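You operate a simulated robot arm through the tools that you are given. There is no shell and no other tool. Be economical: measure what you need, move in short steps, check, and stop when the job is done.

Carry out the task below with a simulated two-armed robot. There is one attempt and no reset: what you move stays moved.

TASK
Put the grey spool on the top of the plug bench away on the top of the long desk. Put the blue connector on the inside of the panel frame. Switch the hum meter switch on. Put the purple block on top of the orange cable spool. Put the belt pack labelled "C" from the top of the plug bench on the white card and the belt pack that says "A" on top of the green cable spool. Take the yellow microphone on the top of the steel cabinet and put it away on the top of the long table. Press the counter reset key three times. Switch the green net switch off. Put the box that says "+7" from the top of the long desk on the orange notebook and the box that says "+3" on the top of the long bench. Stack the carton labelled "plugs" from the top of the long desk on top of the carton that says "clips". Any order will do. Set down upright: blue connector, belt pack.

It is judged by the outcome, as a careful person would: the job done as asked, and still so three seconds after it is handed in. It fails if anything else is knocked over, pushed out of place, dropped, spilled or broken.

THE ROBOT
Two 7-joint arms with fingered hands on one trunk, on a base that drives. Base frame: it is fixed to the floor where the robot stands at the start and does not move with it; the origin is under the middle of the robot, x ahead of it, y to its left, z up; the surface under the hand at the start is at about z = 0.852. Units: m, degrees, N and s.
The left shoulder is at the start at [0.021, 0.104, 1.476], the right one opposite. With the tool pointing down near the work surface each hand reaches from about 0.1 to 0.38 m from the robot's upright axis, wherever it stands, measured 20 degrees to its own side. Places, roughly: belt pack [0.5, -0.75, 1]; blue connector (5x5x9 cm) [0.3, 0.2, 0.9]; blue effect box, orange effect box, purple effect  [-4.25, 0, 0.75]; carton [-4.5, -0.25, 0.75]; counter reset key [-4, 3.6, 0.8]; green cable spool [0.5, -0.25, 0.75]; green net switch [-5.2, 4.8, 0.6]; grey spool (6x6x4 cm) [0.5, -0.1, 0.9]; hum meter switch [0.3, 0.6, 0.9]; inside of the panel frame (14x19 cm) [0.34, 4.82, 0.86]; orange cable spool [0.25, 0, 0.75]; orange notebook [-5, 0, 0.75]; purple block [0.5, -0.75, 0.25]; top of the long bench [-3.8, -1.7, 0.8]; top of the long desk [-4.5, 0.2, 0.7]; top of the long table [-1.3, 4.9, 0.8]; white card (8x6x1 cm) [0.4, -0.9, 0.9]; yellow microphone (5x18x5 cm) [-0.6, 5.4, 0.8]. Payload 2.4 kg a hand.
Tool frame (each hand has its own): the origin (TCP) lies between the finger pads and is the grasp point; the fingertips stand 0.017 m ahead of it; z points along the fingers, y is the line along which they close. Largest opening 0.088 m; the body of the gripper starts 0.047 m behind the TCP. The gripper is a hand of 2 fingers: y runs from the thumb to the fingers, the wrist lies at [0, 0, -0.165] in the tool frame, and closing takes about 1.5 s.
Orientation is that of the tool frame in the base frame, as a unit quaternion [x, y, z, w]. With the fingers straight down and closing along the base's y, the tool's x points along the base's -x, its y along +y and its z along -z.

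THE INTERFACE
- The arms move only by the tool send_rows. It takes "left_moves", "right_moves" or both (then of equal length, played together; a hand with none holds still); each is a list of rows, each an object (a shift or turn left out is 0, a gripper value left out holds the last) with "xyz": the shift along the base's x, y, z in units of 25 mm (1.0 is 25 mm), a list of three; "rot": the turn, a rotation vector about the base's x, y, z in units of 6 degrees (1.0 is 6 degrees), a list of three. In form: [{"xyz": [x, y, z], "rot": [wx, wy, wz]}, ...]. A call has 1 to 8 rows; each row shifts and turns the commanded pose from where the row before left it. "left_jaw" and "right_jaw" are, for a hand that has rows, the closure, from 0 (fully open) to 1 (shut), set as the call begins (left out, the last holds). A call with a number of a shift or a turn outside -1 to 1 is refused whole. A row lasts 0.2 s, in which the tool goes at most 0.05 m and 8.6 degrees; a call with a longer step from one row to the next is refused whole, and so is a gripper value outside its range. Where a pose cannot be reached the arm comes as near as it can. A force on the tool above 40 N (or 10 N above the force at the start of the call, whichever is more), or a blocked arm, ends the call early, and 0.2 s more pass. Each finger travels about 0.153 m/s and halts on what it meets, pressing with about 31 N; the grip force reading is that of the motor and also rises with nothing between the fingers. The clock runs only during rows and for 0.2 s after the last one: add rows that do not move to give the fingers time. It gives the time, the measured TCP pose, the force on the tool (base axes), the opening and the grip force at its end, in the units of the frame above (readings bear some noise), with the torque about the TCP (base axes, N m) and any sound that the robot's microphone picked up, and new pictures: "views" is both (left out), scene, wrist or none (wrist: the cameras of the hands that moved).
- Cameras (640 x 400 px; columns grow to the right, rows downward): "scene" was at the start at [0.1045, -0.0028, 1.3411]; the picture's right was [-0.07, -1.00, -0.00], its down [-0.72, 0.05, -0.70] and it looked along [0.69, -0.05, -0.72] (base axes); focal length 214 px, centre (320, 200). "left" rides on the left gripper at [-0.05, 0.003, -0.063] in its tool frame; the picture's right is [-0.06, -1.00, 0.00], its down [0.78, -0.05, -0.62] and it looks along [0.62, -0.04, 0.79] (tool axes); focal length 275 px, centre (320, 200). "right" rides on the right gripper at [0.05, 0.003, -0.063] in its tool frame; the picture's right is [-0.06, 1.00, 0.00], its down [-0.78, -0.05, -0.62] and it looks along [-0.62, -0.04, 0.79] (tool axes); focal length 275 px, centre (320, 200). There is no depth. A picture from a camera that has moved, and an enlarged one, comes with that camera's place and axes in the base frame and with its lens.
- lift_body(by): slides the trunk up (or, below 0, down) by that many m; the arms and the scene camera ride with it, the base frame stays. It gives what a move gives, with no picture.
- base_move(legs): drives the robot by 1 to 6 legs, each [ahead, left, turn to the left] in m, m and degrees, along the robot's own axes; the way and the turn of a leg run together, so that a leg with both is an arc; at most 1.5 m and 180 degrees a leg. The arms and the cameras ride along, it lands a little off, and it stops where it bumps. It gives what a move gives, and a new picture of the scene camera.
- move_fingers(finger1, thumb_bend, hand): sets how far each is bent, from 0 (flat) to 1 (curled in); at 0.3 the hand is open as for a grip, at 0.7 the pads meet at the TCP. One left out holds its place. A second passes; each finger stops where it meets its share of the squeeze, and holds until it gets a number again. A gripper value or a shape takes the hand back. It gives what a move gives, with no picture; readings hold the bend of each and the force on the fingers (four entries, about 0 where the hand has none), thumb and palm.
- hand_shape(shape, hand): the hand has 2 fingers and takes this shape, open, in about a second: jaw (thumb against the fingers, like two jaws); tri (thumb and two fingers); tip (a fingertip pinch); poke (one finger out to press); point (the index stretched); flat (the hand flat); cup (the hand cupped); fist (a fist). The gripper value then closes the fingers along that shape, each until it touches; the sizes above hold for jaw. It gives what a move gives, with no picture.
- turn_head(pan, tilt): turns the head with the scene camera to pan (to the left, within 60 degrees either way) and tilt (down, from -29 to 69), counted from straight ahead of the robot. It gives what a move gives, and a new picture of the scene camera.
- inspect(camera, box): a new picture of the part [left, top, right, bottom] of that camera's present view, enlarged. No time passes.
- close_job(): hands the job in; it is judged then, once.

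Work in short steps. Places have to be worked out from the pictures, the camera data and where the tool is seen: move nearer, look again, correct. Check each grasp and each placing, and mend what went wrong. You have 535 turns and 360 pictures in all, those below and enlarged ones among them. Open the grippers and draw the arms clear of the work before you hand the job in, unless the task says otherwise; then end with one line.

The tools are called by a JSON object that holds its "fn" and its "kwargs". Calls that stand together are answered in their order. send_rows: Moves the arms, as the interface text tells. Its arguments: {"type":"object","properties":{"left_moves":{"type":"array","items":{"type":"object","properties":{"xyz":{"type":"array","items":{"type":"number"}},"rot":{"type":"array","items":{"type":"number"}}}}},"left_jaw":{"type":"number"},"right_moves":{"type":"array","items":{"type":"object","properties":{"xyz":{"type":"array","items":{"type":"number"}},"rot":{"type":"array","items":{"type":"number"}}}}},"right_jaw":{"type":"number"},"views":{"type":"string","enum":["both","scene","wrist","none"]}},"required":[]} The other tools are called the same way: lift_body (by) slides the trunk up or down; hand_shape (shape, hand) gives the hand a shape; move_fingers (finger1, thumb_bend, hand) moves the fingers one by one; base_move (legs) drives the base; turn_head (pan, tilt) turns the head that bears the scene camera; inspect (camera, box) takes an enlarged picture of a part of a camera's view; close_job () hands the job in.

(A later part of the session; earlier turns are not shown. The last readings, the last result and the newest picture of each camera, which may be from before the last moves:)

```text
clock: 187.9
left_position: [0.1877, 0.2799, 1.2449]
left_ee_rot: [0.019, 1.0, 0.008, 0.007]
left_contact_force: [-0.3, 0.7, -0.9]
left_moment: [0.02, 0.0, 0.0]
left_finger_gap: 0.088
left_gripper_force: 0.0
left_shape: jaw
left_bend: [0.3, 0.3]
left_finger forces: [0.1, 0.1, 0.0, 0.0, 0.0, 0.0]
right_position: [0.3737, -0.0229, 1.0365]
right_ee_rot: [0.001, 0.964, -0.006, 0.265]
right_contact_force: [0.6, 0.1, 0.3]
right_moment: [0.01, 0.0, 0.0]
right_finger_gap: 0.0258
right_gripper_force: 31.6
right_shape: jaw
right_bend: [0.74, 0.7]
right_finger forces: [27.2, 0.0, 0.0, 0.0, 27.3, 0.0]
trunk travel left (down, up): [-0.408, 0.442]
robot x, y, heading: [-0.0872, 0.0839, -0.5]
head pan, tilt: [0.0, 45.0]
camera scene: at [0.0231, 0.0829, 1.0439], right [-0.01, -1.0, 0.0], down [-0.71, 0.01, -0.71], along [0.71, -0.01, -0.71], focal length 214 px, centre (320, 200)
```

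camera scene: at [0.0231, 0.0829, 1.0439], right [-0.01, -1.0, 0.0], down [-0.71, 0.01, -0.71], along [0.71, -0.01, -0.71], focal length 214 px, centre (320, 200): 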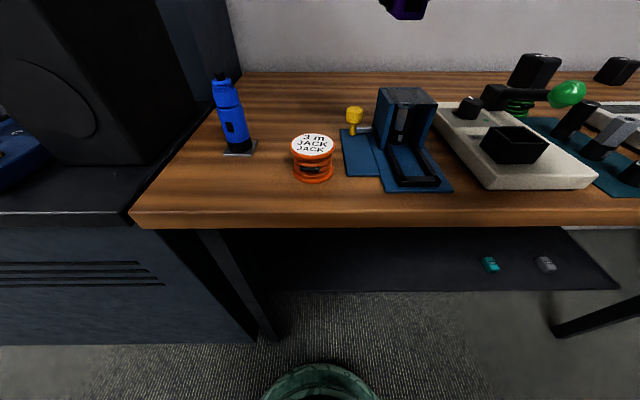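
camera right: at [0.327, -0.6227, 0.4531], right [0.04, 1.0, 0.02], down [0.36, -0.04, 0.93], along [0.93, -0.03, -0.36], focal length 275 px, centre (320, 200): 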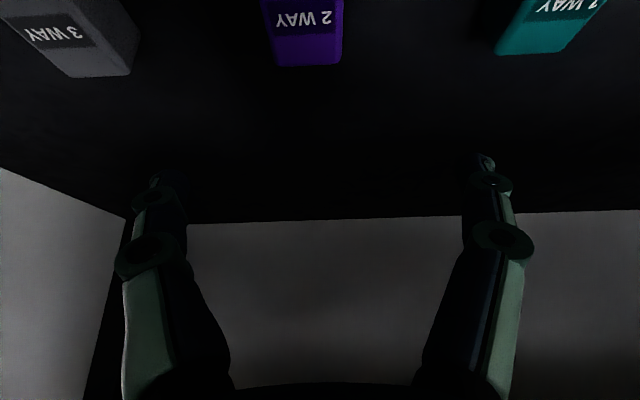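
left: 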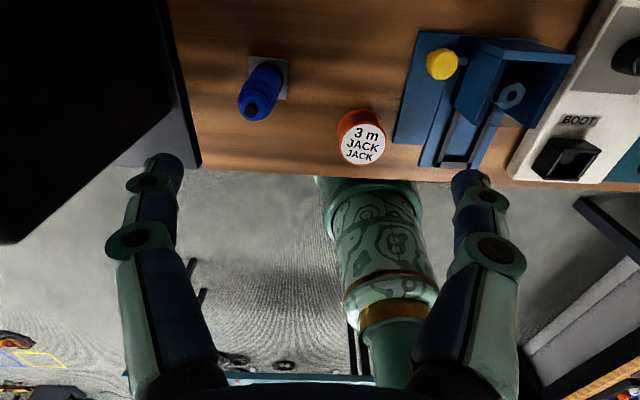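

Orange spool top centre ≈[0.278, 0.089], z≈0.894. Bring the block above it and check.

{"fn": "send_rows", "kwargs": {"right_moves": [{"xyz": [-0.7, 0.8, 0]}, {"xyz": [-0.7, 0.8, 0]}, {"xyz": [-0.7, 0.8, 0]}, {"xyz": [-0.7, 0.8, -0.3]}, {"xyz": [-0.7, 0.8, -1]}, {"xyz": [-0.34, 0.5, -1]}, {"xyz": [0, 0, -1]}, {}], "views": "scene"}}

{"fn": "inspect", "kwargs": {"camera": "scene", "box": [240, 70, 400, 195]}}

```text
clock: 189.8
left_position: [0.186, 0.2804, 1.244]
left_ee_rot: [0.019, 1.0, 0.008, 0.008]
left_contact_force: [-0.2, 0.3, -0.6]
left_moment: [0.0, 0.04, 0.02]
left_finger_gap: 0.0879
left_gripper_force: 0.1
left_shape: jaw
left_bend: [0.3, 0.3]
left_finger forces: [0.1, 0.0, 0.0, 0.0, 0.1, 0.1]
right_position: [0.2789, 0.0907, 0.9547]
right_ee_rot: [0.002, 0.964, -0.006, 0.265]
right_contact_force: [-0.7, 0.6, 0.0]
right_moment: [0.01, -0.02, -0.02]
right_finger_gap: 0.0261
right_gripper_force: 31.3
right_shape: jaw
right_bend: [0.74, 0.7]
right_finger forces: [27.2, 0.0, 0.0, 0.0, 27.1, 0.1]
trunk travel left (down, up): [-0.408, 0.442]
robot x, y, heading: [-0.0855, 0.0807, -0.5]
head pan, tilt: [0.0, 45.0]
camera scene: at [0.023, 0.0829, 1.0439], right [-0.01, -1.0, 0.0], down [-0.71, 0.01, -0.71], along [0.71, -0.01, -0.71], focal length 214 px, centre (320, 200)
```

scene: 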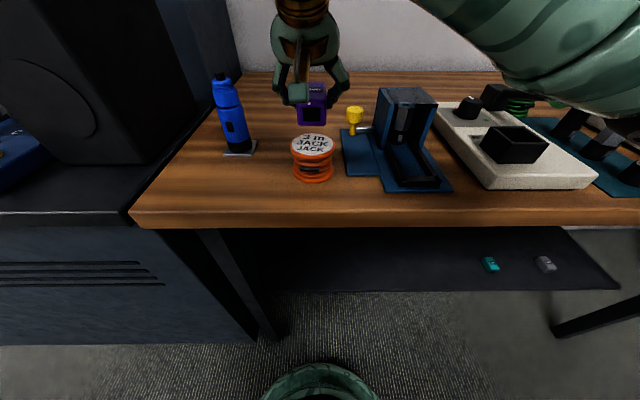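

```text
3.20 times, centred on (320, 132) of scene
camera zoom: at [0.023, 0.0829, 1.0439], right [-0.01, -1.0, 0.0], down [-0.71, 0.01, -0.71], along [0.71, -0.01, -0.71], focal length 686 px, centre (320, 416)
```

zoom: 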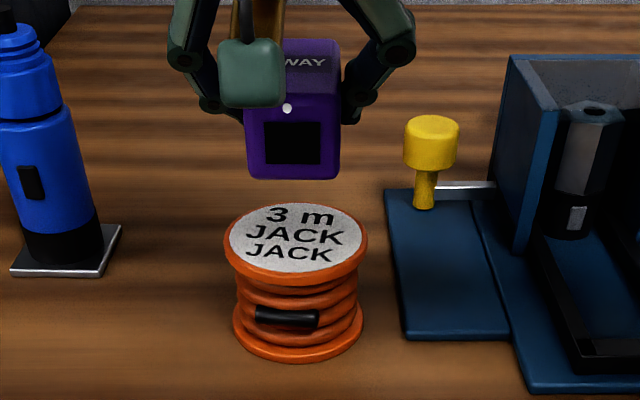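

Well aligned. Lower to near contact then in small steps.

{"fn": "send_rows", "kwargs": {"right_moves": [{"xyz": [0, 0, -0.5]}, {"xyz": [0, 0, -0.5]}, {"xyz": [0, 0, -0.2]}, {}], "views": "none"}}

{"fn": "send_rows", "kwargs": {"right_moves": [{"xyz": [0, 0, -0.1]}, {"xyz": [0, 0, -0.1]}, {}], "views": "none"}}

```text
clock: 190.8
left_position: [0.1871, 0.2811, 1.2454]
left_ee_rot: [0.018, 1.0, 0.009, 0.007]
left_contact_force: [0.1, 0.1, 0.1]
left_moment: [-0.01, 0.01, 0.02]
left_finger_gap: 0.088
left_gripper_force: 0.1
left_shape: jaw
left_bend: [0.3, 0.3]
left_finger forces: [0.0, 0.1, 0.1, 0.0, 0.0, 0.0]
right_position: [0.2781, 0.0892, 0.9232]
right_ee_rot: [0.002, 0.964, -0.006, 0.266]
right_contact_force: [-0.2, -0.2, -0.4]
right_moment: [0.0, 0.03, -0.01]
right_finger_gap: 0.0259
right_gripper_force: 30.6
right_shape: jaw
right_bend: [0.74, 0.7]
right_finger forces: [27.2, 0.0, 0.1, 0.0, 27.3, 0.1]
trunk travel left (down, up): [-0.408, 0.442]
robot x, y, heading: [-0.0885, 0.0802, -0.4]
head pan, tilt: [0.0, 45.0]
```

```text
clock: 191.6
left_position: [0.1865, 0.2798, 1.2443]
left_ee_rot: [0.02, 1.0, 0.009, 0.008]
left_contact_force: [0.6, -0.3, 0.8]
left_moment: [0.01, -0.01, -0.02]
left_finger_gap: 0.0878
left_gripper_force: 0.0
left_shape: jaw
left_bend: [0.3, 0.3]
left_finger forces: [0.1, 0.0, 0.0, 0.0, 0.0, 0.0]
right_position: [0.2775, 0.0903, 0.918]
right_ee_rot: [0.002, 0.964, -0.006, 0.266]
right_contact_force: [-0.6, -1.4, -1.2]
right_moment: [-0.02, -0.01, -0.01]
right_finger_gap: 0.0259
right_gripper_force: 31.4
right_shape: jaw
right_bend: [0.74, 0.7]
right_finger forces: [27.2, 0.0, 0.0, 0.1, 27.2, 0.0]
trunk travel left (down, up): [-0.408, 0.442]
robot x, y, heading: [-0.0864, 0.0813, -0.6]
head pan, tilt: [0.0, 45.0]
```

{"fn": "send_rows", "kwargs": {"right_moves": [{"xyz": [0, 0, -0.1]}, {"xyz": [0, 0, -0.1]}, {}], "views": "none"}}

{"fn": "inspect", "kwargs": {"camera": "scene", "box": [240, 70, 400, 195]}}

```text
clock: 192.3
left_position: [0.1864, 0.281, 1.2449]
left_ee_rot: [0.019, 1.0, 0.009, 0.007]
left_contact_force: [-0.7, 0.3, 0.3]
left_moment: [0.04, -0.02, 0.0]
left_finger_gap: 0.0878
left_gripper_force: 0.1
left_shape: jaw
left_bend: [0.3, 0.3]
left_finger forces: [0.1, 0.0, 0.0, 0.1, 0.0, 0.0]
right_position: [0.2776, 0.0885, 0.914]
right_ee_rot: [0.002, 0.964, -0.006, 0.267]
right_contact_force: [0.5, 0.8, 2.7]
right_moment: [0.0, -0.03, -0.02]
right_finger_gap: 0.0264
right_gripper_force: 31.1
right_shape: jaw
right_bend: [0.74, 0.7]
right_finger forces: [28.0, 0.0, 0.0, 0.0, 27.8, 0.0]
trunk travel left (down, up): [-0.408, 0.442]
robot x, y, heading: [-0.086, 0.0837, -0.4]
head pan, tilt: [0.0, 45.0]
```

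```text
3.20 times, centred on (320, 132) of scene
camera zoom: at [0.0229, 0.0829, 1.044], right [-0.01, -1.0, 0.0], down [-0.71, 0.01, -0.71], along [0.71, -0.01, -0.71], focal length 686 px, centre (320, 416)
```

zoom: 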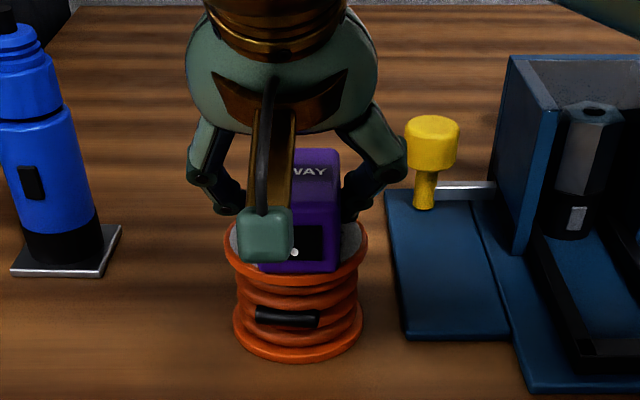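

Block rests on the spool. Release and withdraw upward.

{"fn": "send_rows", "kwargs": {"right_moves": [{"xyz": [0, 0, -0.03]}, {}, {}, {}, {}, {}], "right_jaw": 0, "views": "none"}}

{"fn": "send_rows", "kwargs": {"right_moves": [{"xyz": [-0.2, 0, 0.5]}, {"xyz": [-0.2, 0, 0.8]}, {"xyz": [-0.2, 0, 1]}, {"xyz": [0, 0, 1]}, {"xyz": [0, 0, 1]}, {"xyz": [0, -0.5, 1]}, {"xyz": [0, -1, 0.5]}, {"xyz": [0, -1, 0]}], "views": "scene"}}

```text
clock: 193.8
left_position: [0.1859, 0.2802, 1.2445]
left_ee_rot: [0.019, 1.0, 0.009, 0.008]
left_contact_force: [0.6, -0.5, 0.1]
left_moment: [0.01, -0.01, 0.02]
left_finger_gap: 0.0882
left_gripper_force: 0.1
left_shape: jaw
left_bend: [0.3, 0.3]
left_finger forces: [0.0, 0.0, 0.1, 0.1, 0.0, 0.0]
right_position: [0.2775, 0.0885, 0.9118]
right_ee_rot: [0.002, 0.964, -0.006, 0.266]
right_contact_force: [0.8, -0.3, 0.4]
right_moment: [0.04, 0.02, -0.03]
right_finger_gap: 0.0879
right_gripper_force: 0.0
right_shape: jaw
right_bend: [0.3, 0.3]
right_finger forces: [0.0, 0.1, 0.0, 0.1, 0.0, 0.0]
trunk travel left (down, up): [-0.408, 0.442]
robot x, y, heading: [-0.0845, 0.0836, -0.5]
head pan, tilt: [0.0, 45.0]
```

```text
clock: 195.6
left_position: [0.187, 0.2804, 1.245]
left_ee_rot: [0.019, 1.0, 0.008, 0.006]
left_contact_force: [0.2, 0.2, 0.0]
left_moment: [0.02, 0.01, -0.02]
left_finger_gap: 0.0878
left_gripper_force: 0.0
left_shape: jaw
left_bend: [0.3, 0.3]
left_finger forces: [0.0, 0.1, 0.0, 0.0, 0.0, 0.0]
right_position: [0.2624, 0.0271, 1.0586]
right_ee_rot: [0.001, 0.964, -0.006, 0.267]
right_contact_force: [0.7, 0.2, 0.5]
right_moment: [0.01, 0.01, -0.02]
right_finger_gap: 0.0876
right_gripper_force: 0.1
right_shape: jaw
right_bend: [0.3, 0.3]
right_finger forces: [0.0, 0.1, 0.1, 0.0, 0.0, 0.1]
trunk travel left (down, up): [-0.408, 0.442]
robot x, y, heading: [-0.0857, 0.0828, -0.5]
head pan, tilt: [0.0, 45.0]
camera scene: at [0.023, 0.0827, 1.0439], right [-0.01, -1.0, 0.0], down [-0.71, 0.01, -0.71], along [0.71, -0.01, -0.71], focal length 214 px, centre (320, 200)
```

scene: 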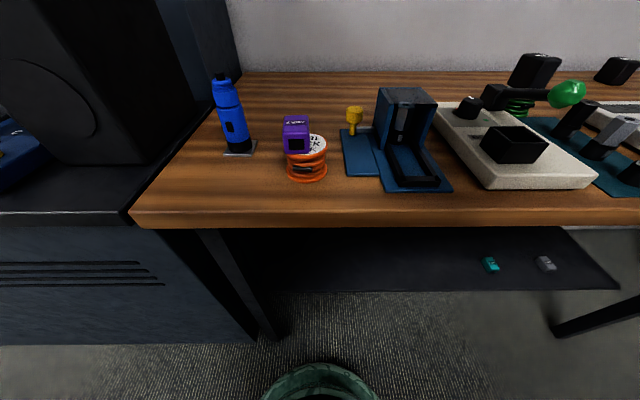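

The block shifted toward the left front as the fingers opened. Zoom to see whether it is secure.

{"fn": "inspect", "kwargs": {"camera": "scene", "box": [260, 100, 360, 190]}}

```text
4.44 times, centred on (310, 145) of scene
camera zoom: at [0.023, 0.0827, 1.0439], right [-0.01, -1.0, 0.0], down [-0.71, 0.01, -0.71], along [0.71, -0.01, -0.71], focal length 953 px, centre (364, 444)
```

zoom: 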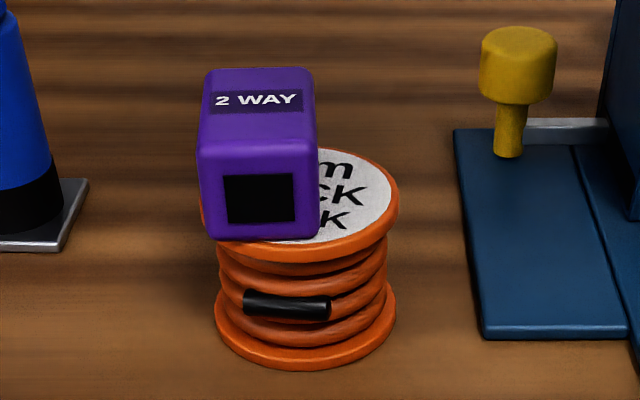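

The block is ~1 cm off-centre but fully supported and stable; I'll leave it. Next the hum meter on the console: back off, slide left and look.

{"fn": "base_move", "kwargs": {"legs": [[-0.28, 0, 0.5], [0, 0.5, 0]]}}

{"fn": "turn_head", "kwargs": {"pan": 0, "tilt": 25}}

```text
clock: 200.0
left_position: [-0.0931, 0.7793, 1.2458]
left_ee_rot: [0.016, 1.0, 0.008, 0.007]
left_contact_force: [-0.6, -1.0, -0.6]
left_moment: [0.01, 0.0, -0.01]
left_finger_gap: 0.0879
left_gripper_force: 0.1
left_shape: jaw
left_bend: [0.3, 0.3]
left_finger forces: [0.1, 0.0, 0.1, 0.0, 0.0, 0.0]
right_position: [-0.0145, 0.5277, 1.0581]
right_ee_rot: [-0.001, 0.964, -0.004, 0.265]
right_contact_force: [-0.5, -0.4, -0.5]
right_moment: [-0.01, -0.01, 0.0]
right_finger_gap: 0.0874
right_gripper_force: 0.0
right_shape: jaw
right_bend: [0.3, 0.3]
right_finger forces: [0.0, 0.0, 0.0, 0.1, 0.0, 0.0]
trunk travel left (down, up): [-0.408, 0.442]
robot x, y, heading: [-0.3681, 0.5753, -0.2]
head pan, tilt: [0.0, 45.0]
camera scene: at [-0.2548, 0.5811, 1.0439], right [0.0, -1.0, 0.0], down [-0.71, 0.0, -0.71], along [0.71, 0.0, -0.71], focal length 214 px, centre (320, 200)
```

scene: 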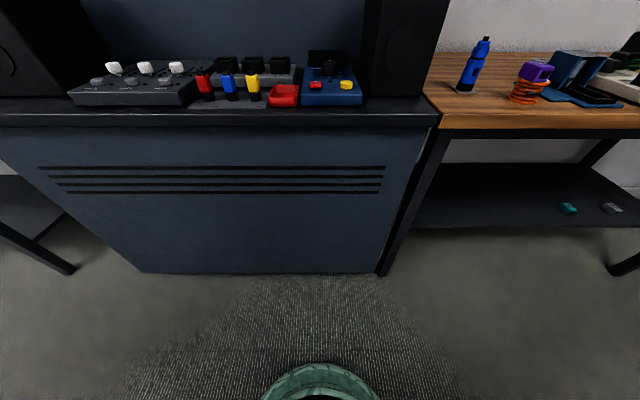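

```text
clock: 200.8
left_position: [-0.0917, 0.7781, 1.2452]
left_ee_rot: [0.015, 1.0, 0.009, 0.007]
left_contact_force: [-0.2, -0.6, 0.6]
left_moment: [-0.03, 0.02, -0.02]
left_finger_gap: 0.0881
left_gripper_force: 0.0
left_shape: jaw
left_bend: [0.3, 0.3]
left_finger forces: [0.0, 0.0, 0.0, 0.0, 0.0, 0.0]
right_position: [-0.014, 0.5268, 1.0583]
right_ee_rot: [-0.002, 0.964, -0.005, 0.265]
right_contact_force: [0.7, 0.2, 0.2]
right_moment: [0.0, -0.03, 0.01]
right_finger_gap: 0.0879
right_gripper_force: 0.0
right_shape: jaw
right_bend: [0.3, 0.3]
right_finger forces: [0.1, 0.0, 0.0, 0.0, 0.1, 0.1]
trunk travel left (down, up): [-0.408, 0.442]
robot x, y, heading: [-0.3644, 0.5763, 0.0]
head pan, tilt: [0.0, 25.0]
camera scene: at [-0.244, 0.5808, 1.0744], right [0.0, -1.0, 0.0], down [-0.42, 0.0, -0.91], along [0.91, 0.0, -0.42], focal length 214 px, centre (320, 200)
```

scene: 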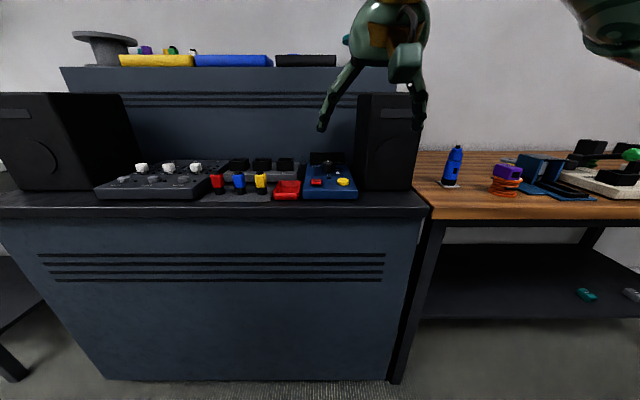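

{"fn": "inspect", "kwargs": {"camera": "scene", "box": [200, 145, 370, 210]}}

{"fn": "inspect", "kwargs": {"camera": "scene", "box": [90, 150, 220, 210]}}

```text
3.76 times, centred on (285, 178) of scene
camera zoom: at [-0.244, 0.5808, 1.0744], right [0.0, -1.0, 0.0], down [-0.42, 0.0, -0.91], along [0.91, 0.0, -0.42], focal length 807 px, centre (452, 285)
```

zoom: 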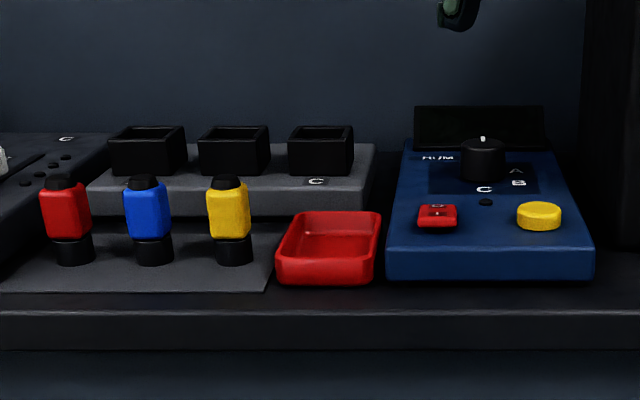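

```text
4.92 times, centred on (155, 180) of scene
camera zoom: at [-0.244, 0.5808, 1.0744], right [0.0, -1.0, 0.0], down [-0.42, 0.0, -0.91], along [0.91, 0.0, -0.42], focal length 1056 px, centre (1132, 298)
```

zoom: 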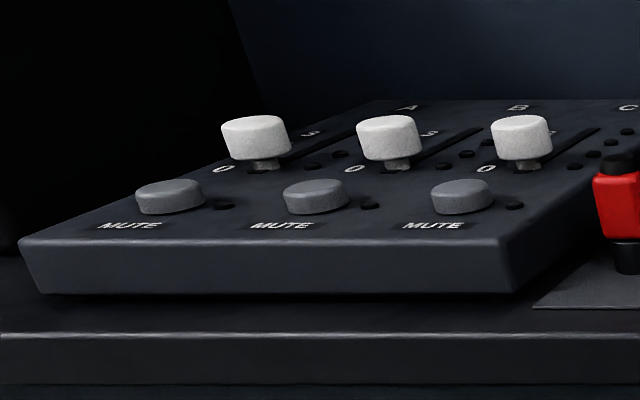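

The "HUM" device has a red rocker switch near [0.28, 0.59, 0.885]. Approach so the right hand is over it.

{"fn": "base_move", "kwargs": {"legs": [[0.22, 0.07, 0]]}}

{"fn": "turn_head", "kwargs": {"pan": 0, "tilt": 45}}

{"fn": "inspect", "kwargs": {"camera": "scene", "box": [280, 100, 400, 200]}}

```text
clock: 202.6
left_position: [0.1305, 0.848, 1.2452]
left_ee_rot: [0.018, 1.0, 0.009, 0.007]
left_contact_force: [-0.5, -0.8, -0.1]
left_moment: [-0.05, 0.01, -0.02]
left_finger_gap: 0.0883
left_gripper_force: 0.0
left_shape: jaw
left_bend: [0.3, 0.3]
left_finger forces: [0.0, 0.1, 0.1, 0.0, 0.1, 0.1]
right_position: [0.208, 0.5955, 1.0581]
right_ee_rot: [-0.001, 0.964, -0.005, 0.265]
right_contact_force: [0.5, 1.0, 0.4]
right_moment: [0.01, -0.05, 0.03]
right_finger_gap: 0.0876
right_gripper_force: 0.0
right_shape: jaw
right_bend: [0.3, 0.3]
right_finger forces: [0.0, 0.0, 0.1, 0.0, 0.0, 0.1]
trunk travel left (down, up): [-0.408, 0.442]
robot x, y, heading: [-0.1418, 0.6491, -0.1]
head pan, tilt: [0.0, 25.0]
camera scene: at [-0.0211, 0.6499, 1.0744], right [0.0, -1.0, 0.0], down [-0.42, 0.0, -0.91], along [0.91, 0.0, -0.42], focal length 214 px, centre (320, 200)
```

scene: 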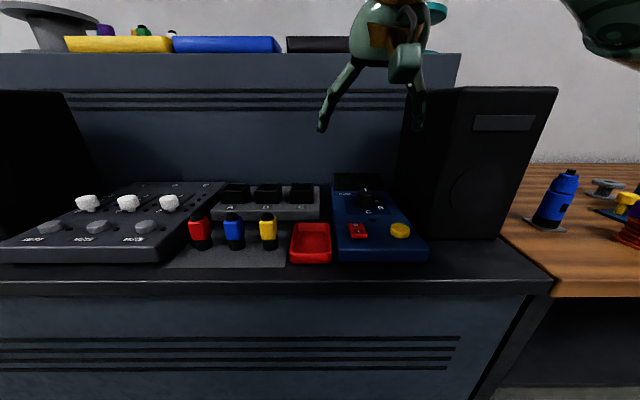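

```text
clock: 203.4
left_position: [0.1304, 0.8476, 1.2441]
left_ee_rot: [0.018, 1.0, 0.009, 0.006]
left_contact_force: [0.3, 0.3, -0.5]
left_moment: [0.0, -0.01, 0.01]
left_finger_gap: 0.088
left_gripper_force: 0.0
left_shape: jaw
left_bend: [0.3, 0.3]
left_finger forces: [0.1, 0.1, 0.1, 0.1, 0.1, 0.0]
right_position: [0.2076, 0.5962, 1.0577]
right_ee_rot: [-0.001, 0.964, -0.005, 0.265]
right_contact_force: [-0.3, -0.3, -1.2]
right_moment: [-0.01, -0.02, -0.01]
right_finger_gap: 0.0882
right_gripper_force: 0.0
right_shape: jaw
right_bend: [0.3, 0.3]
right_finger forces: [0.0, 0.0, 0.1, 0.0, 0.0, 0.0]
trunk travel left (down, up): [-0.408, 0.442]
robot x, y, heading: [-0.1423, 0.6476, -0.2]
head pan, tilt: [0.0, 45.0]
camera scene: at [-0.0323, 0.6498, 1.044], right [0.0, -1.0, 0.0], down [-0.71, 0.0, -0.71], along [0.71, 0.0, -0.71], focal length 214 px, centre (320, 200)
```

scene: 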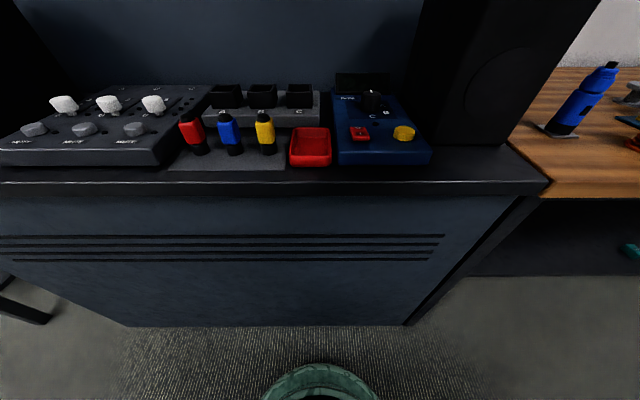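

```text
4.00 times, centred on (340, 150) of scene
camera zoom: at [-0.0323, 0.6498, 1.044], right [0.0, -1.0, 0.0], down [-0.71, 0.0, -0.71], along [0.71, 0.0, -0.71], focal length 858 px, centre (240, 400)
```

zoom: 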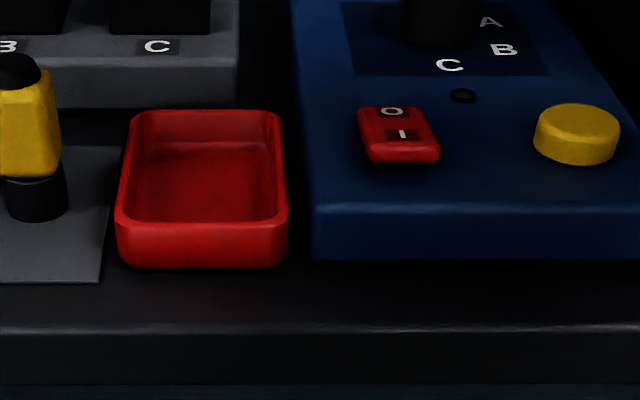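

The rocker shows O far, I near, with the near (I) end raised, so it is off. I'll close the right fingers and press the near end at [0.258, 0.589].

{"fn": "send_rows", "kwargs": {"right_moves": [{"xyz": [0.5, -0.1, 0]}, {"xyz": [0.5, -0.1, 0]}, {"xyz": [0.5, -0.1, 0]}, {"xyz": [0.5, 0, -1]}, {"xyz": [0, 0, -1]}, {"xyz": [0, 0, -1]}, {"xyz": [0, 0, -1]}, {"xyz": [0, 0, -1]}], "right_jaw": 1, "views": "none"}}

{"fn": "inspect", "kwargs": {"camera": "scene", "box": [290, 60, 430, 180]}}

```text
clock: 205.2
left_position: [0.1296, 0.8472, 1.2456]
left_ee_rot: [0.017, 1.0, 0.008, 0.007]
left_contact_force: [0.8, 0.1, -0.9]
left_moment: [-0.02, 0.01, -0.04]
left_finger_gap: 0.0881
left_gripper_force: 0.0
left_shape: jaw
left_bend: [0.3, 0.3]
left_finger forces: [0.0, 0.0, 0.0, 0.1, 0.1, 0.0]
right_position: [0.2598, 0.5882, 0.9311]
right_ee_rot: [-0.001, 0.964, -0.006, 0.265]
right_contact_force: [0.5, 0.6, -0.2]
right_moment: [0.01, -0.02, -0.01]
right_finger_gap: 0.0
right_gripper_force: 31.0
right_shape: jaw
right_bend: [0.62, 0.72]
right_finger forces: [0.1, 0.0, 0.0, 0.0, 0.1, 0.0]
trunk travel left (down, up): [-0.408, 0.442]
robot x, y, heading: [-0.1414, 0.6454, -0.2]
head pan, tilt: [0.0, 45.0]
```

```text
3.33 times, centred on (360, 120) of scene
camera zoom: at [-0.0324, 0.6498, 1.0439], right [0.0, -1.0, 0.0], down [-0.71, 0.0, -0.71], along [0.71, 0.0, -0.71], focal length 715 px, centre (187, 467)
```

zoom: 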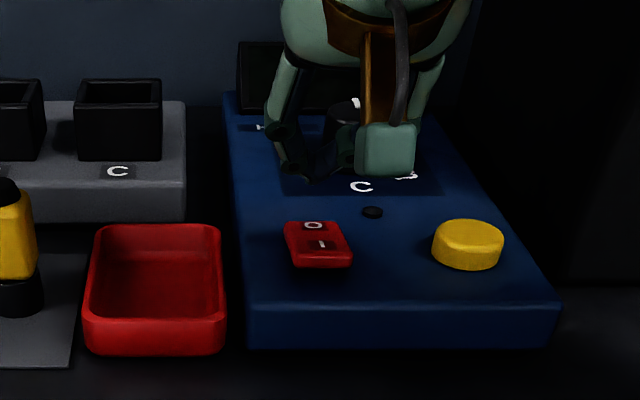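

{"fn": "inspect", "kwargs": {"camera": "scene", "box": [330, 80, 400, 150]}}

```text
5.71 times, centred on (365, 115) of scene
camera zoom: at [-0.0324, 0.6498, 1.0439], right [0.0, -1.0, 0.0], down [-0.71, 0.0, -0.71], along [0.71, 0.0, -0.71], focal length 1226 px, centre (63, 686)
```

zoom: 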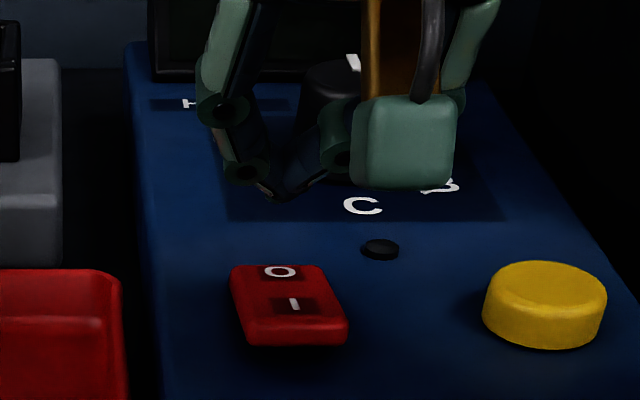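

Fingertips are at ≈[0.266, 0.597, 0.916]; shift to the I end and lower in small steps.

{"fn": "send_rows", "kwargs": {"right_moves": [{"xyz": [-0.25, -0.25, -0.3]}, {"xyz": [0, 0, -0.4]}, {"xyz": [0, 0, -0.2]}, {}], "views": "none"}}

{"fn": "inspect", "kwargs": {"camera": "scene", "box": [330, 80, 400, 150]}}

```text
clock: 206.2
left_position: [0.1303, 0.8468, 1.2453]
left_ee_rot: [0.018, 1.0, 0.009, 0.007]
left_contact_force: [0.0, 0.1, 0.5]
left_moment: [-0.02, 0.01, -0.05]
left_finger_gap: 0.0882
left_gripper_force: 0.1
left_shape: jaw
left_bend: [0.3, 0.3]
left_finger forces: [0.0, 0.0, 0.1, 0.0, 0.0, 0.0]
right_position: [0.2527, 0.5814, 0.9107]
right_ee_rot: [-0.001, 0.964, -0.005, 0.266]
right_contact_force: [0.5, 0.0, -1.1]
right_moment: [0.01, 0.03, 0.02]
right_finger_gap: 0.0
right_gripper_force: 31.0
right_shape: jaw
right_bend: [0.62, 0.72]
right_finger forces: [0.0, 0.0, 0.0, 0.0, 0.0, 0.0]
trunk travel left (down, up): [-0.408, 0.442]
robot x, y, heading: [-0.143, 0.6512, -0.1]
head pan, tilt: [0.0, 45.0]
```

```text
5.71 times, centred on (365, 115) of scene
camera zoom: at [-0.0324, 0.6498, 1.0439], right [0.0, -1.0, 0.0], down [-0.71, 0.0, -0.71], along [0.71, 0.0, -0.71], focal length 1226 px, centre (63, 686)
```

zoom: 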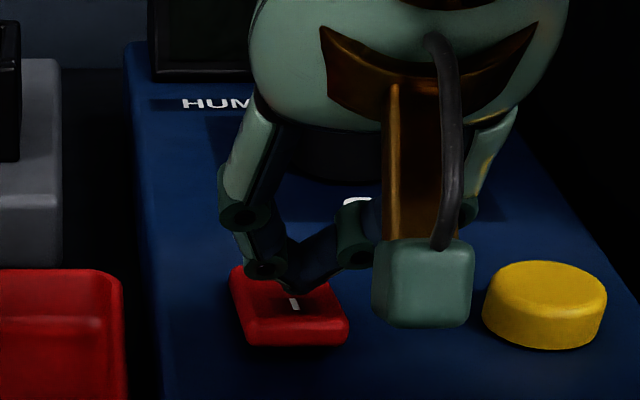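

Tip would land right at the near edge; shift 5 mm forward and press down.

{"fn": "send_rows", "kwargs": {"right_moves": [{"xyz": [0.22, 0, 0]}, {"xyz": [0, 0, -0.2]}, {"xyz": [0, 0, -0.2]}, {}], "views": "none"}}

{"fn": "inspect", "kwargs": {"camera": "scene", "box": [330, 80, 400, 150]}}

```text
clock: 207.2
left_position: [0.1279, 0.8471, 1.2458]
left_ee_rot: [0.017, 1.0, 0.008, 0.008]
left_contact_force: [0.3, -0.3, 0.2]
left_moment: [0.02, 0.03, 0.05]
left_finger_gap: 0.0881
left_gripper_force: 0.0
left_shape: jaw
left_bend: [0.3, 0.3]
left_finger forces: [0.0, 0.1, 0.0, 0.0, 0.0, 0.1]
right_position: [0.2577, 0.5806, 0.9043]
right_ee_rot: [0.001, 0.963, -0.005, 0.27]
right_contact_force: [4.5, -4.5, 36.9]
right_moment: [0.08, -0.31, -0.03]
right_finger_gap: 0.0
right_gripper_force: 31.1
right_shape: jaw
right_bend: [0.72, 0.73]
right_finger forces: [0.1, 0.0, 0.0, 0.0, 0.0, 0.0]
trunk travel left (down, up): [-0.408, 0.442]
robot x, y, heading: [-0.142, 0.6479, -0.5]
head pan, tilt: [0.0, 45.0]
```

```text
5.71 times, centred on (365, 115) of scene
camera zoom: at [-0.0338, 0.6496, 1.0445], right [0.0, -1.0, 0.0], down [-0.71, 0.0, -0.71], along [0.71, 0.0, -0.71], focal length 1226 px, centre (63, 686)
```

zoom: 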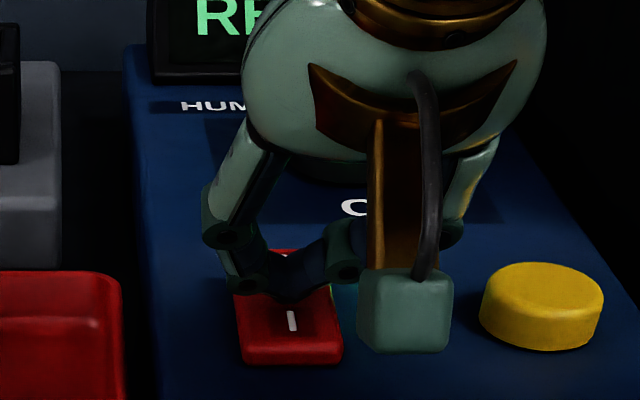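

The display has lit up, so the meter is on. Rise away and check.

{"fn": "send_rows", "kwargs": {"right_moves": [{"xyz": [0, 0, 0.5]}, {"xyz": [0, 0, 1]}, {"xyz": [0, 0, 1]}, {"xyz": [0, 0, 1]}, {"xyz": [0, 0, 1]}, {"xyz": [0, 0, 1]}, {"xyz": [-0.5, 0, 1]}], "right_jaw": 0, "views": "none"}}

{"fn": "inspect", "kwargs": {"camera": "scene", "box": [310, 50, 450, 170]}}

```text
clock: 208.8
left_position: [0.1312, 0.848, 1.2447]
left_ee_rot: [0.018, 1.0, 0.01, 0.007]
left_contact_force: [0.2, 0.8, 0.4]
left_moment: [0.01, -0.01, 0.0]
left_finger_gap: 0.088
left_gripper_force: 0.0
left_shape: jaw
left_bend: [0.3, 0.3]
left_finger forces: [0.0, 0.1, 0.0, 0.1, 0.1, 0.0]
right_position: [0.2445, 0.5829, 1.0651]
right_ee_rot: [-0.001, 0.964, -0.005, 0.266]
right_contact_force: [0.2, -0.3, 0.1]
right_moment: [0.01, -0.03, 0.01]
right_finger_gap: 0.0879
right_gripper_force: 0.0
right_shape: jaw
right_bend: [0.3, 0.3]
right_finger forces: [0.1, 0.0, 0.0, 0.0, 0.1, 0.0]
trunk travel left (down, up): [-0.408, 0.442]
robot x, y, heading: [-0.1434, 0.6461, -0.3]
head pan, tilt: [0.0, 45.0]
```

```text
3.33 times, centred on (380, 110) of scene
camera zoom: at [-0.0324, 0.6498, 1.0439], right [0.0, -1.0, 0.0], down [-0.71, 0.0, -0.71], along [0.71, 0.0, -0.71], focal length 715 px, centre (120, 500)
```

zoom: 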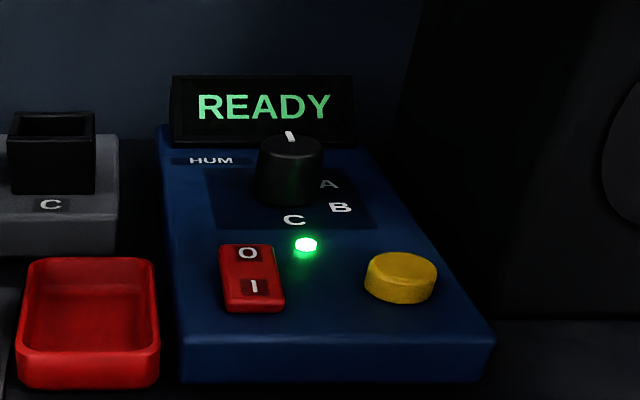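

Hum meter is on ("READY", green LED). Next, grasp the grey spool (right) and blue connector (left). Straighten the right tool and drive back to the bench.

{"fn": "send_rows", "kwargs": {"right_moves": [{"rot": [0, 1, 0], "xyz": [0, 0, 0.4]}, {"rot": [0, 1, 0], "xyz": [0, 0, 0.4]}, {"rot": [0, 1, 0], "xyz": [0, 0, 0.4]}, {"rot": [0, 1, 0], "xyz": [0, 0, 0.4]}, {"rot": [0, 1, 0]}, {"rot": [0, 0.1, 0]}], "views": "none"}}

{"fn": "base_move", "kwargs": {"legs": [[-0.2, 0, 0.3], [0, -0.58, 0], [0.3, 0, 0]]}}

```text
clock: 210.2
left_position: [0.1302, 0.8465, 1.2445]
left_ee_rot: [0.018, 1.0, 0.009, 0.007]
left_contact_force: [-0.4, 0.9, 0.5]
left_moment: [0.0, 0.02, 0.0]
left_finger_gap: 0.0882
left_gripper_force: 0.1
left_shape: jaw
left_bend: [0.3, 0.3]
left_finger forces: [0.1, 0.0, 0.1, 0.0, 0.0, 0.0]
right_position: [0.2446, 0.5817, 1.104]
right_ee_rot: [-0.001, 1.0, -0.005, 0.0]
right_contact_force: [-0.2, 0.7, -0.2]
right_moment: [0.01, 0.0, -0.01]
right_finger_gap: 0.0878
right_gripper_force: 0.0
right_shape: jaw
right_bend: [0.3, 0.3]
right_finger forces: [0.0, 0.0, 0.0, 0.0, 0.0, 0.0]
trunk travel left (down, up): [-0.408, 0.442]
robot x, y, heading: [-0.1415, 0.6479, -0.3]
head pan, tilt: [0.0, 45.0]
```

```text
clock: 216.3
left_position: [0.2279, 0.2778, 1.2438]
left_ee_rot: [0.014, 1.0, 0.009, 0.007]
left_contact_force: [-0.9, -0.2, 0.7]
left_moment: [-0.01, -0.02, -0.04]
left_finger_gap: 0.0878
left_gripper_force: 0.1
left_shape: jaw
left_bend: [0.3, 0.3]
left_finger forces: [0.0, 0.0, 0.0, 0.0, 0.0, 0.0]
right_position: [0.3439, 0.013, 1.1034]
right_ee_rot: [-0.004, 1.0, -0.005, 0.002]
right_contact_force: [-0.4, 0.6, -0.1]
right_moment: [0.02, -0.01, 0.03]
right_finger_gap: 0.0879
right_gripper_force: 0.1
right_shape: jaw
right_bend: [0.3, 0.3]
right_finger forces: [0.0, 0.0, 0.1, 0.0, 0.1, 0.1]
trunk travel left (down, up): [-0.408, 0.442]
robot x, y, heading: [-0.0412, 0.0801, 0.3]
head pan, tilt: [0.0, 45.0]
camera scene: at [0.0669, 0.0794, 1.0438], right [0.0, -1.0, 0.0], down [-0.71, 0.0, -0.71], along [0.71, 0.0, -0.71], focal length 214 px, centre (320, 200)
```

scene: 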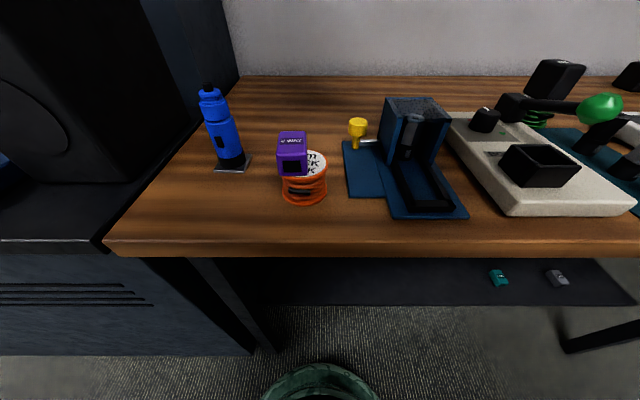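

Connector at ≈[0.323, 0.206], about 10 cm tall. Bring the left hand above it and check with the wrist camera.

{"fn": "send_rows", "kwargs": {"left_moves": [{"xyz": [0.6, -0.4, -1]}, {"xyz": [0.6, -0.5, -1]}, {"xyz": [0.6, -0.5, -1]}, {"xyz": [0.6, -0.5, -1]}, {"xyz": [0.7, -0.5, -1]}, {"xyz": [0.7, -0.5, -1]}, {}], "views": "both"}}

```text
clock: 217.9
left_position: [0.3219, 0.2033, 1.095]
left_ee_rot: [0.014, 1.0, 0.009, 0.007]
left_contact_force: [-0.4, -0.2, 0.6]
left_moment: [0.02, 0.02, -0.01]
left_finger_gap: 0.0879
left_gripper_force: 0.0
left_shape: jaw
left_bend: [0.3, 0.3]
left_finger forces: [0.1, 0.0, 0.1, 0.0, 0.0, 0.0]
right_position: [0.3443, 0.0126, 1.1037]
right_ee_rot: [-0.004, 1.0, -0.005, 0.002]
right_contact_force: [0.7, 0.6, 0.1]
right_moment: [0.02, -0.02, 0.0]
right_finger_gap: 0.0882
right_gripper_force: 0.0
right_shape: jaw
right_bend: [0.3, 0.3]
right_finger forces: [0.0, 0.0, 0.1, 0.0, 0.1, 0.1]
trunk travel left (down, up): [-0.408, 0.442]
robot x, y, heading: [-0.0355, 0.0736, -0.1]
head pan, tilt: [0.0, 45.0]
camera scene: at [0.0666, 0.0793, 1.0439], right [0.0, -1.0, 0.0], down [-0.71, 0.0, -0.71], along [0.71, 0.0, -0.71], focal length 214 px, centre (320, 200)
camera left: at [0.3711, 0.2037, 1.1599], right [0.03, -1.0, -0.02], down [-0.79, -0.04, 0.61], along [-0.61, -0.01, -0.79], focal length 275 px, centre (320, 200)
```

scene: 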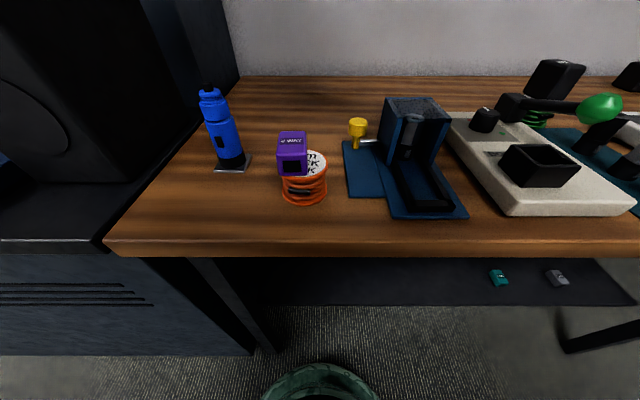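
left: 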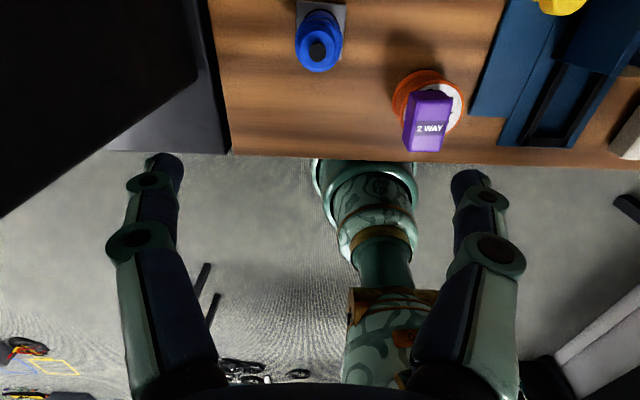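

{"fn": "inspect", "kwargs": {"camera": "left", "box": [260, 0, 380, 75]}}

{"fn": "inspect", "kwargs": {"camera": "scene", "box": [170, 75, 290, 185]}}

```text
5.33 times, centred on (320, 38) of left
camera zoom: at [0.3711, 0.2037, 1.1599], right [0.03, -1.0, -0.02], down [-0.79, -0.04, 0.61], along [-0.61, -0.01, -0.79], focal length 1468 px, centre (320, 1067)
```

zoom: 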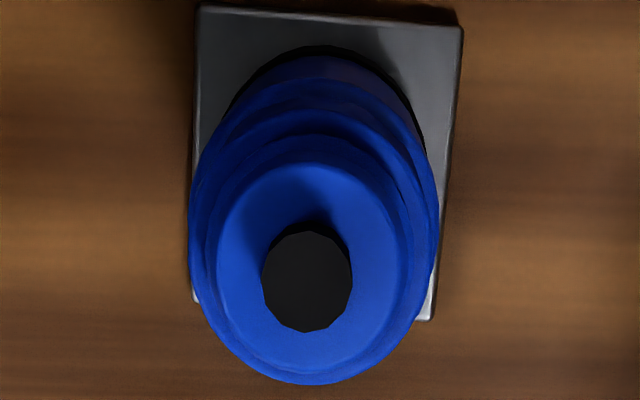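

```text
3.64 times, centred on (230, 130) of scene
camera zoom: at [0.0666, 0.0793, 1.0439], right [0.0, -1.0, 0.0], down [-0.71, 0.0, -0.71], along [0.71, 0.0, -0.71], focal length 780 px, centre (647, 454)
```

zoom: 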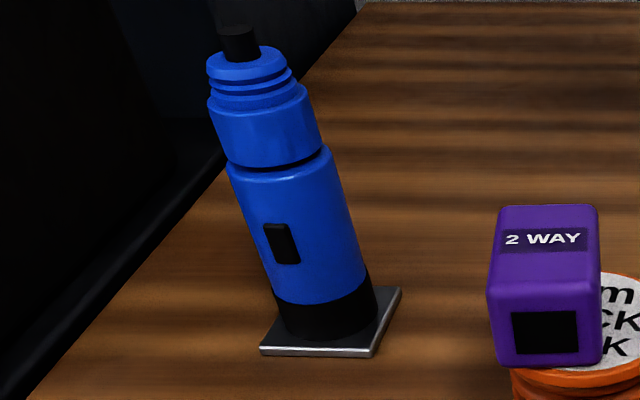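

Connector centre is [0.339, 0.207], tip z≈0.968. I'll grip the upper body at z≈0.928 so the palm clears the tip.

{"fn": "send_rows", "kwargs": {"left_moves": [{"xyz": [0.4, 0.1, -0.5]}, {"xyz": [0.28, 0.05, -1]}, {"xyz": [0, 0, -1]}, {"xyz": [0, 0, -1]}, {"xyz": [0, 0, -1]}, {"xyz": [0, 0, -1]}, {"xyz": [0, 0, -1]}, {}], "views": "scene"}}

```text
clock: 219.7
left_position: [0.3343, 0.2053, 0.9337]
left_ee_rot: [0.015, 1.0, 0.01, 0.009]
left_contact_force: [-0.2, 0.0, -0.1]
left_moment: [-0.02, -0.01, 0.01]
left_finger_gap: 0.0881
left_gripper_force: 0.1
left_shape: jaw
left_bend: [0.3, 0.3]
left_finger forces: [0.0, 0.0, 0.0, 0.1, 0.0, 0.0]
right_position: [0.3391, 0.0108, 1.1054]
right_ee_rot: [-0.004, 1.0, -0.003, 0.004]
right_contact_force: [0.8, 0.6, 0.0]
right_moment: [-0.02, 0.0, 0.02]
right_finger_gap: 0.0882
right_gripper_force: 0.0
right_shape: jaw
right_bend: [0.3, 0.3]
right_finger forces: [0.1, 0.1, 0.1, 0.1, 0.0, 0.1]
trunk travel left (down, up): [-0.408, 0.442]
robot x, y, heading: [-0.0419, 0.0767, 0.1]
head pan, tilt: [0.0, 45.0]
camera scene: at [0.0616, 0.0762, 1.0443], right [0.0, -1.0, 0.0], down [-0.7, 0.0, -0.71], along [0.71, 0.0, -0.7], focal length 214 px, centre (320, 200)
```

scene: 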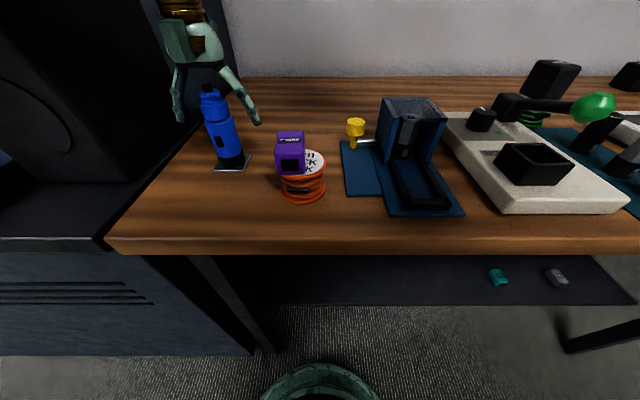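

The base shifted 5 mm — I'll check whether the left arm touches the console or speaker.

{"fn": "turn_head", "kwargs": {"pan": 50, "tilt": 30}}

```text
clock: 220.9
left_position: [0.3342, 0.2062, 0.9329]
left_ee_rot: [0.015, 1.0, 0.011, 0.008]
left_contact_force: [0.6, -0.5, 0.4]
left_moment: [0.04, -0.01, 0.0]
left_finger_gap: 0.088
left_gripper_force: 0.1
left_shape: jaw
left_bend: [0.3, 0.3]
left_finger forces: [0.1, 0.0, 0.1, 0.0, 0.0, 0.1]
right_position: [0.3381, 0.0089, 1.1047]
right_ee_rot: [-0.004, 1.0, -0.003, 0.004]
right_contact_force: [-0.1, -0.1, -0.4]
right_moment: [0.0, 0.01, -0.03]
right_finger_gap: 0.0881
right_gripper_force: 0.1
right_shape: jaw
right_bend: [0.3, 0.3]
right_finger forces: [0.0, 0.0, 0.0, 0.1, 0.1, 0.0]
trunk travel left (down, up): [-0.408, 0.442]
robot x, y, heading: [-0.045, 0.0783, 0.2]
head pan, tilt: [50.0, 30.0]
camera scene: at [0.0382, 0.1453, 1.0669], right [0.77, -0.64, 0.0], down [-0.32, -0.38, -0.87], along [0.56, 0.67, -0.5], focal length 214 px, centre (320, 200)
```

scene: 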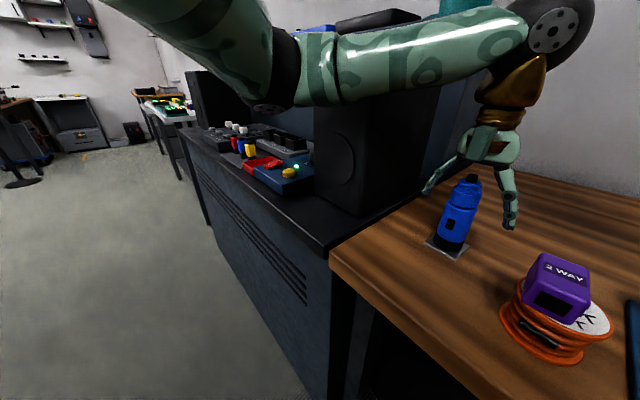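

The left forearm is at the speaker's top front edge. I'll lift the left hand straight back up and use the right hand for the connector instead.

{"fn": "send_rows", "kwargs": {"left_moves": [{"xyz": [0, 0, 1]}, {"xyz": [0, 0, 1]}, {"xyz": [0, 0, 1]}, {"xyz": [0, 0, 1]}, {"xyz": [0, 0, 1]}, {"xyz": [0, 0, 1]}, {"xyz": [-1, 0, 1]}, {"xyz": [-1, 0, 1]}], "views": "scene"}}

```text
clock: 222.7
left_position: [0.2905, 0.209, 1.1323]
left_ee_rot: [0.014, 1.0, 0.009, 0.007]
left_contact_force: [-0.3, 0.3, -0.9]
left_moment: [-0.02, 0.0, 0.01]
left_finger_gap: 0.0877
left_gripper_force: 0.0
left_shape: jaw
left_bend: [0.3, 0.3]
left_finger forces: [0.0, 0.0, 0.0, 0.0, 0.1, 0.1]
right_position: [0.3428, 0.0121, 1.1036]
right_ee_rot: [-0.005, 1.0, -0.005, 0.001]
right_contact_force: [-0.5, -0.4, -0.1]
right_moment: [0.0, -0.02, 0.0]
right_finger_gap: 0.0879
right_gripper_force: 0.1
right_shape: jaw
right_bend: [0.3, 0.3]
right_finger forces: [0.0, 0.0, 0.1, 0.0, 0.1, 0.1]
trunk travel left (down, up): [-0.408, 0.442]
robot x, y, heading: [-0.0387, 0.0734, 0.4]
head pan, tilt: [50.0, 30.0]
camera scene: at [0.043, 0.1485, 1.0665], right [0.77, -0.64, 0.0], down [-0.32, -0.38, -0.87], along [0.56, 0.66, -0.5], focal length 214 px, centre (320, 200)
```

scene: 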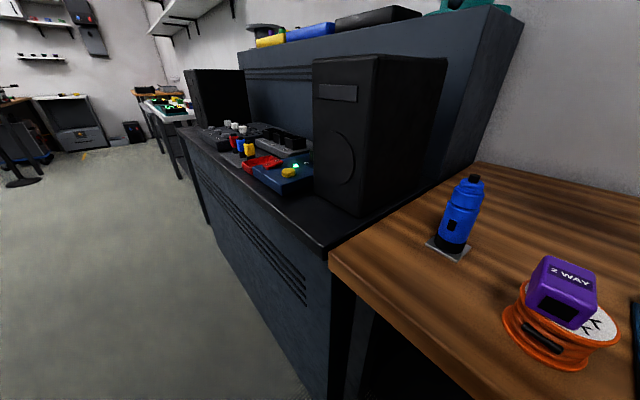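

No lasting contact. Raise/retract the left hand and shift the base left so the right hand reaches the connector.

{"fn": "send_rows", "kwargs": {"left_moves": [{"xyz": [-0.8, 0, 1]}, {"xyz": [-0.8, 0, 1]}, {"xyz": [-0.8, 0, 1]}, {"xyz": [-0.8, 0, 1]}, {"xyz": [0, 0, 1]}], "views": "none"}}

{"fn": "base_move", "kwargs": {"legs": [[0, 0.22, 0]]}}

```text
clock: 223.9
left_position: [0.2085, 0.2091, 1.2587]
left_ee_rot: [0.013, 1.0, 0.008, 0.007]
left_contact_force: [-0.2, 0.2, 0.5]
left_moment: [0.03, 0.03, -0.01]
left_finger_gap: 0.088
left_gripper_force: 0.0
left_shape: jaw
left_bend: [0.3, 0.3]
left_finger forces: [0.1, 0.0, 0.0, 0.0, 0.0, 0.1]
right_position: [0.3439, 0.0126, 1.1037]
right_ee_rot: [-0.005, 1.0, -0.005, 0.002]
right_contact_force: [0.2, -0.2, -0.7]
right_moment: [-0.02, -0.02, -0.03]
right_finger_gap: 0.0883
right_gripper_force: 0.0
right_shape: jaw
right_bend: [0.3, 0.3]
right_finger forces: [0.0, 0.1, 0.0, 0.0, 0.1, 0.0]
trunk travel left (down, up): [-0.408, 0.442]
robot x, y, heading: [-0.0398, 0.0759, 0.1]
head pan, tilt: [50.0, 30.0]
```

```text
clock: 225.6
left_position: [0.2102, 0.4305, 1.2577]
left_ee_rot: [0.016, 1.0, 0.009, 0.007]
left_contact_force: [0.0, 0.4, -0.5]
left_moment: [-0.01, 0.0, 0.01]
left_finger_gap: 0.088
left_gripper_force: 0.0
left_shape: jaw
left_bend: [0.3, 0.3]
left_finger forces: [0.1, 0.0, 0.0, 0.0, 0.0, 0.1]
right_position: [0.3429, 0.2333, 1.1035]
right_ee_rot: [-0.003, 1.0, -0.005, 0.002]
right_contact_force: [0.3, -1.1, -0.6]
right_moment: [0.02, 0.01, 0.01]
right_finger_gap: 0.0881
right_gripper_force: 0.1
right_shape: jaw
right_bend: [0.3, 0.3]
right_finger forces: [0.0, 0.0, 0.0, 0.0, 0.0, 0.0]
trunk travel left (down, up): [-0.408, 0.442]
robot x, y, heading: [-0.0437, 0.2979, -0.3]
head pan, tilt: [50.0, 30.0]
camera scene: at [0.0434, 0.3707, 1.0665], right [0.77, -0.64, 0.0], down [-0.32, -0.38, -0.87], along [0.56, 0.66, -0.5], focal length 214 px, centre (320, 200)
```

scene: 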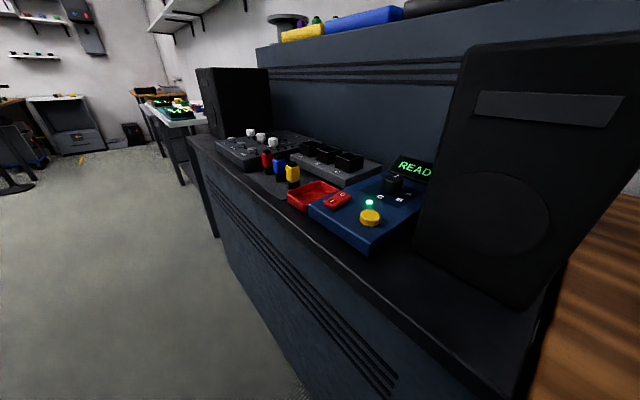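

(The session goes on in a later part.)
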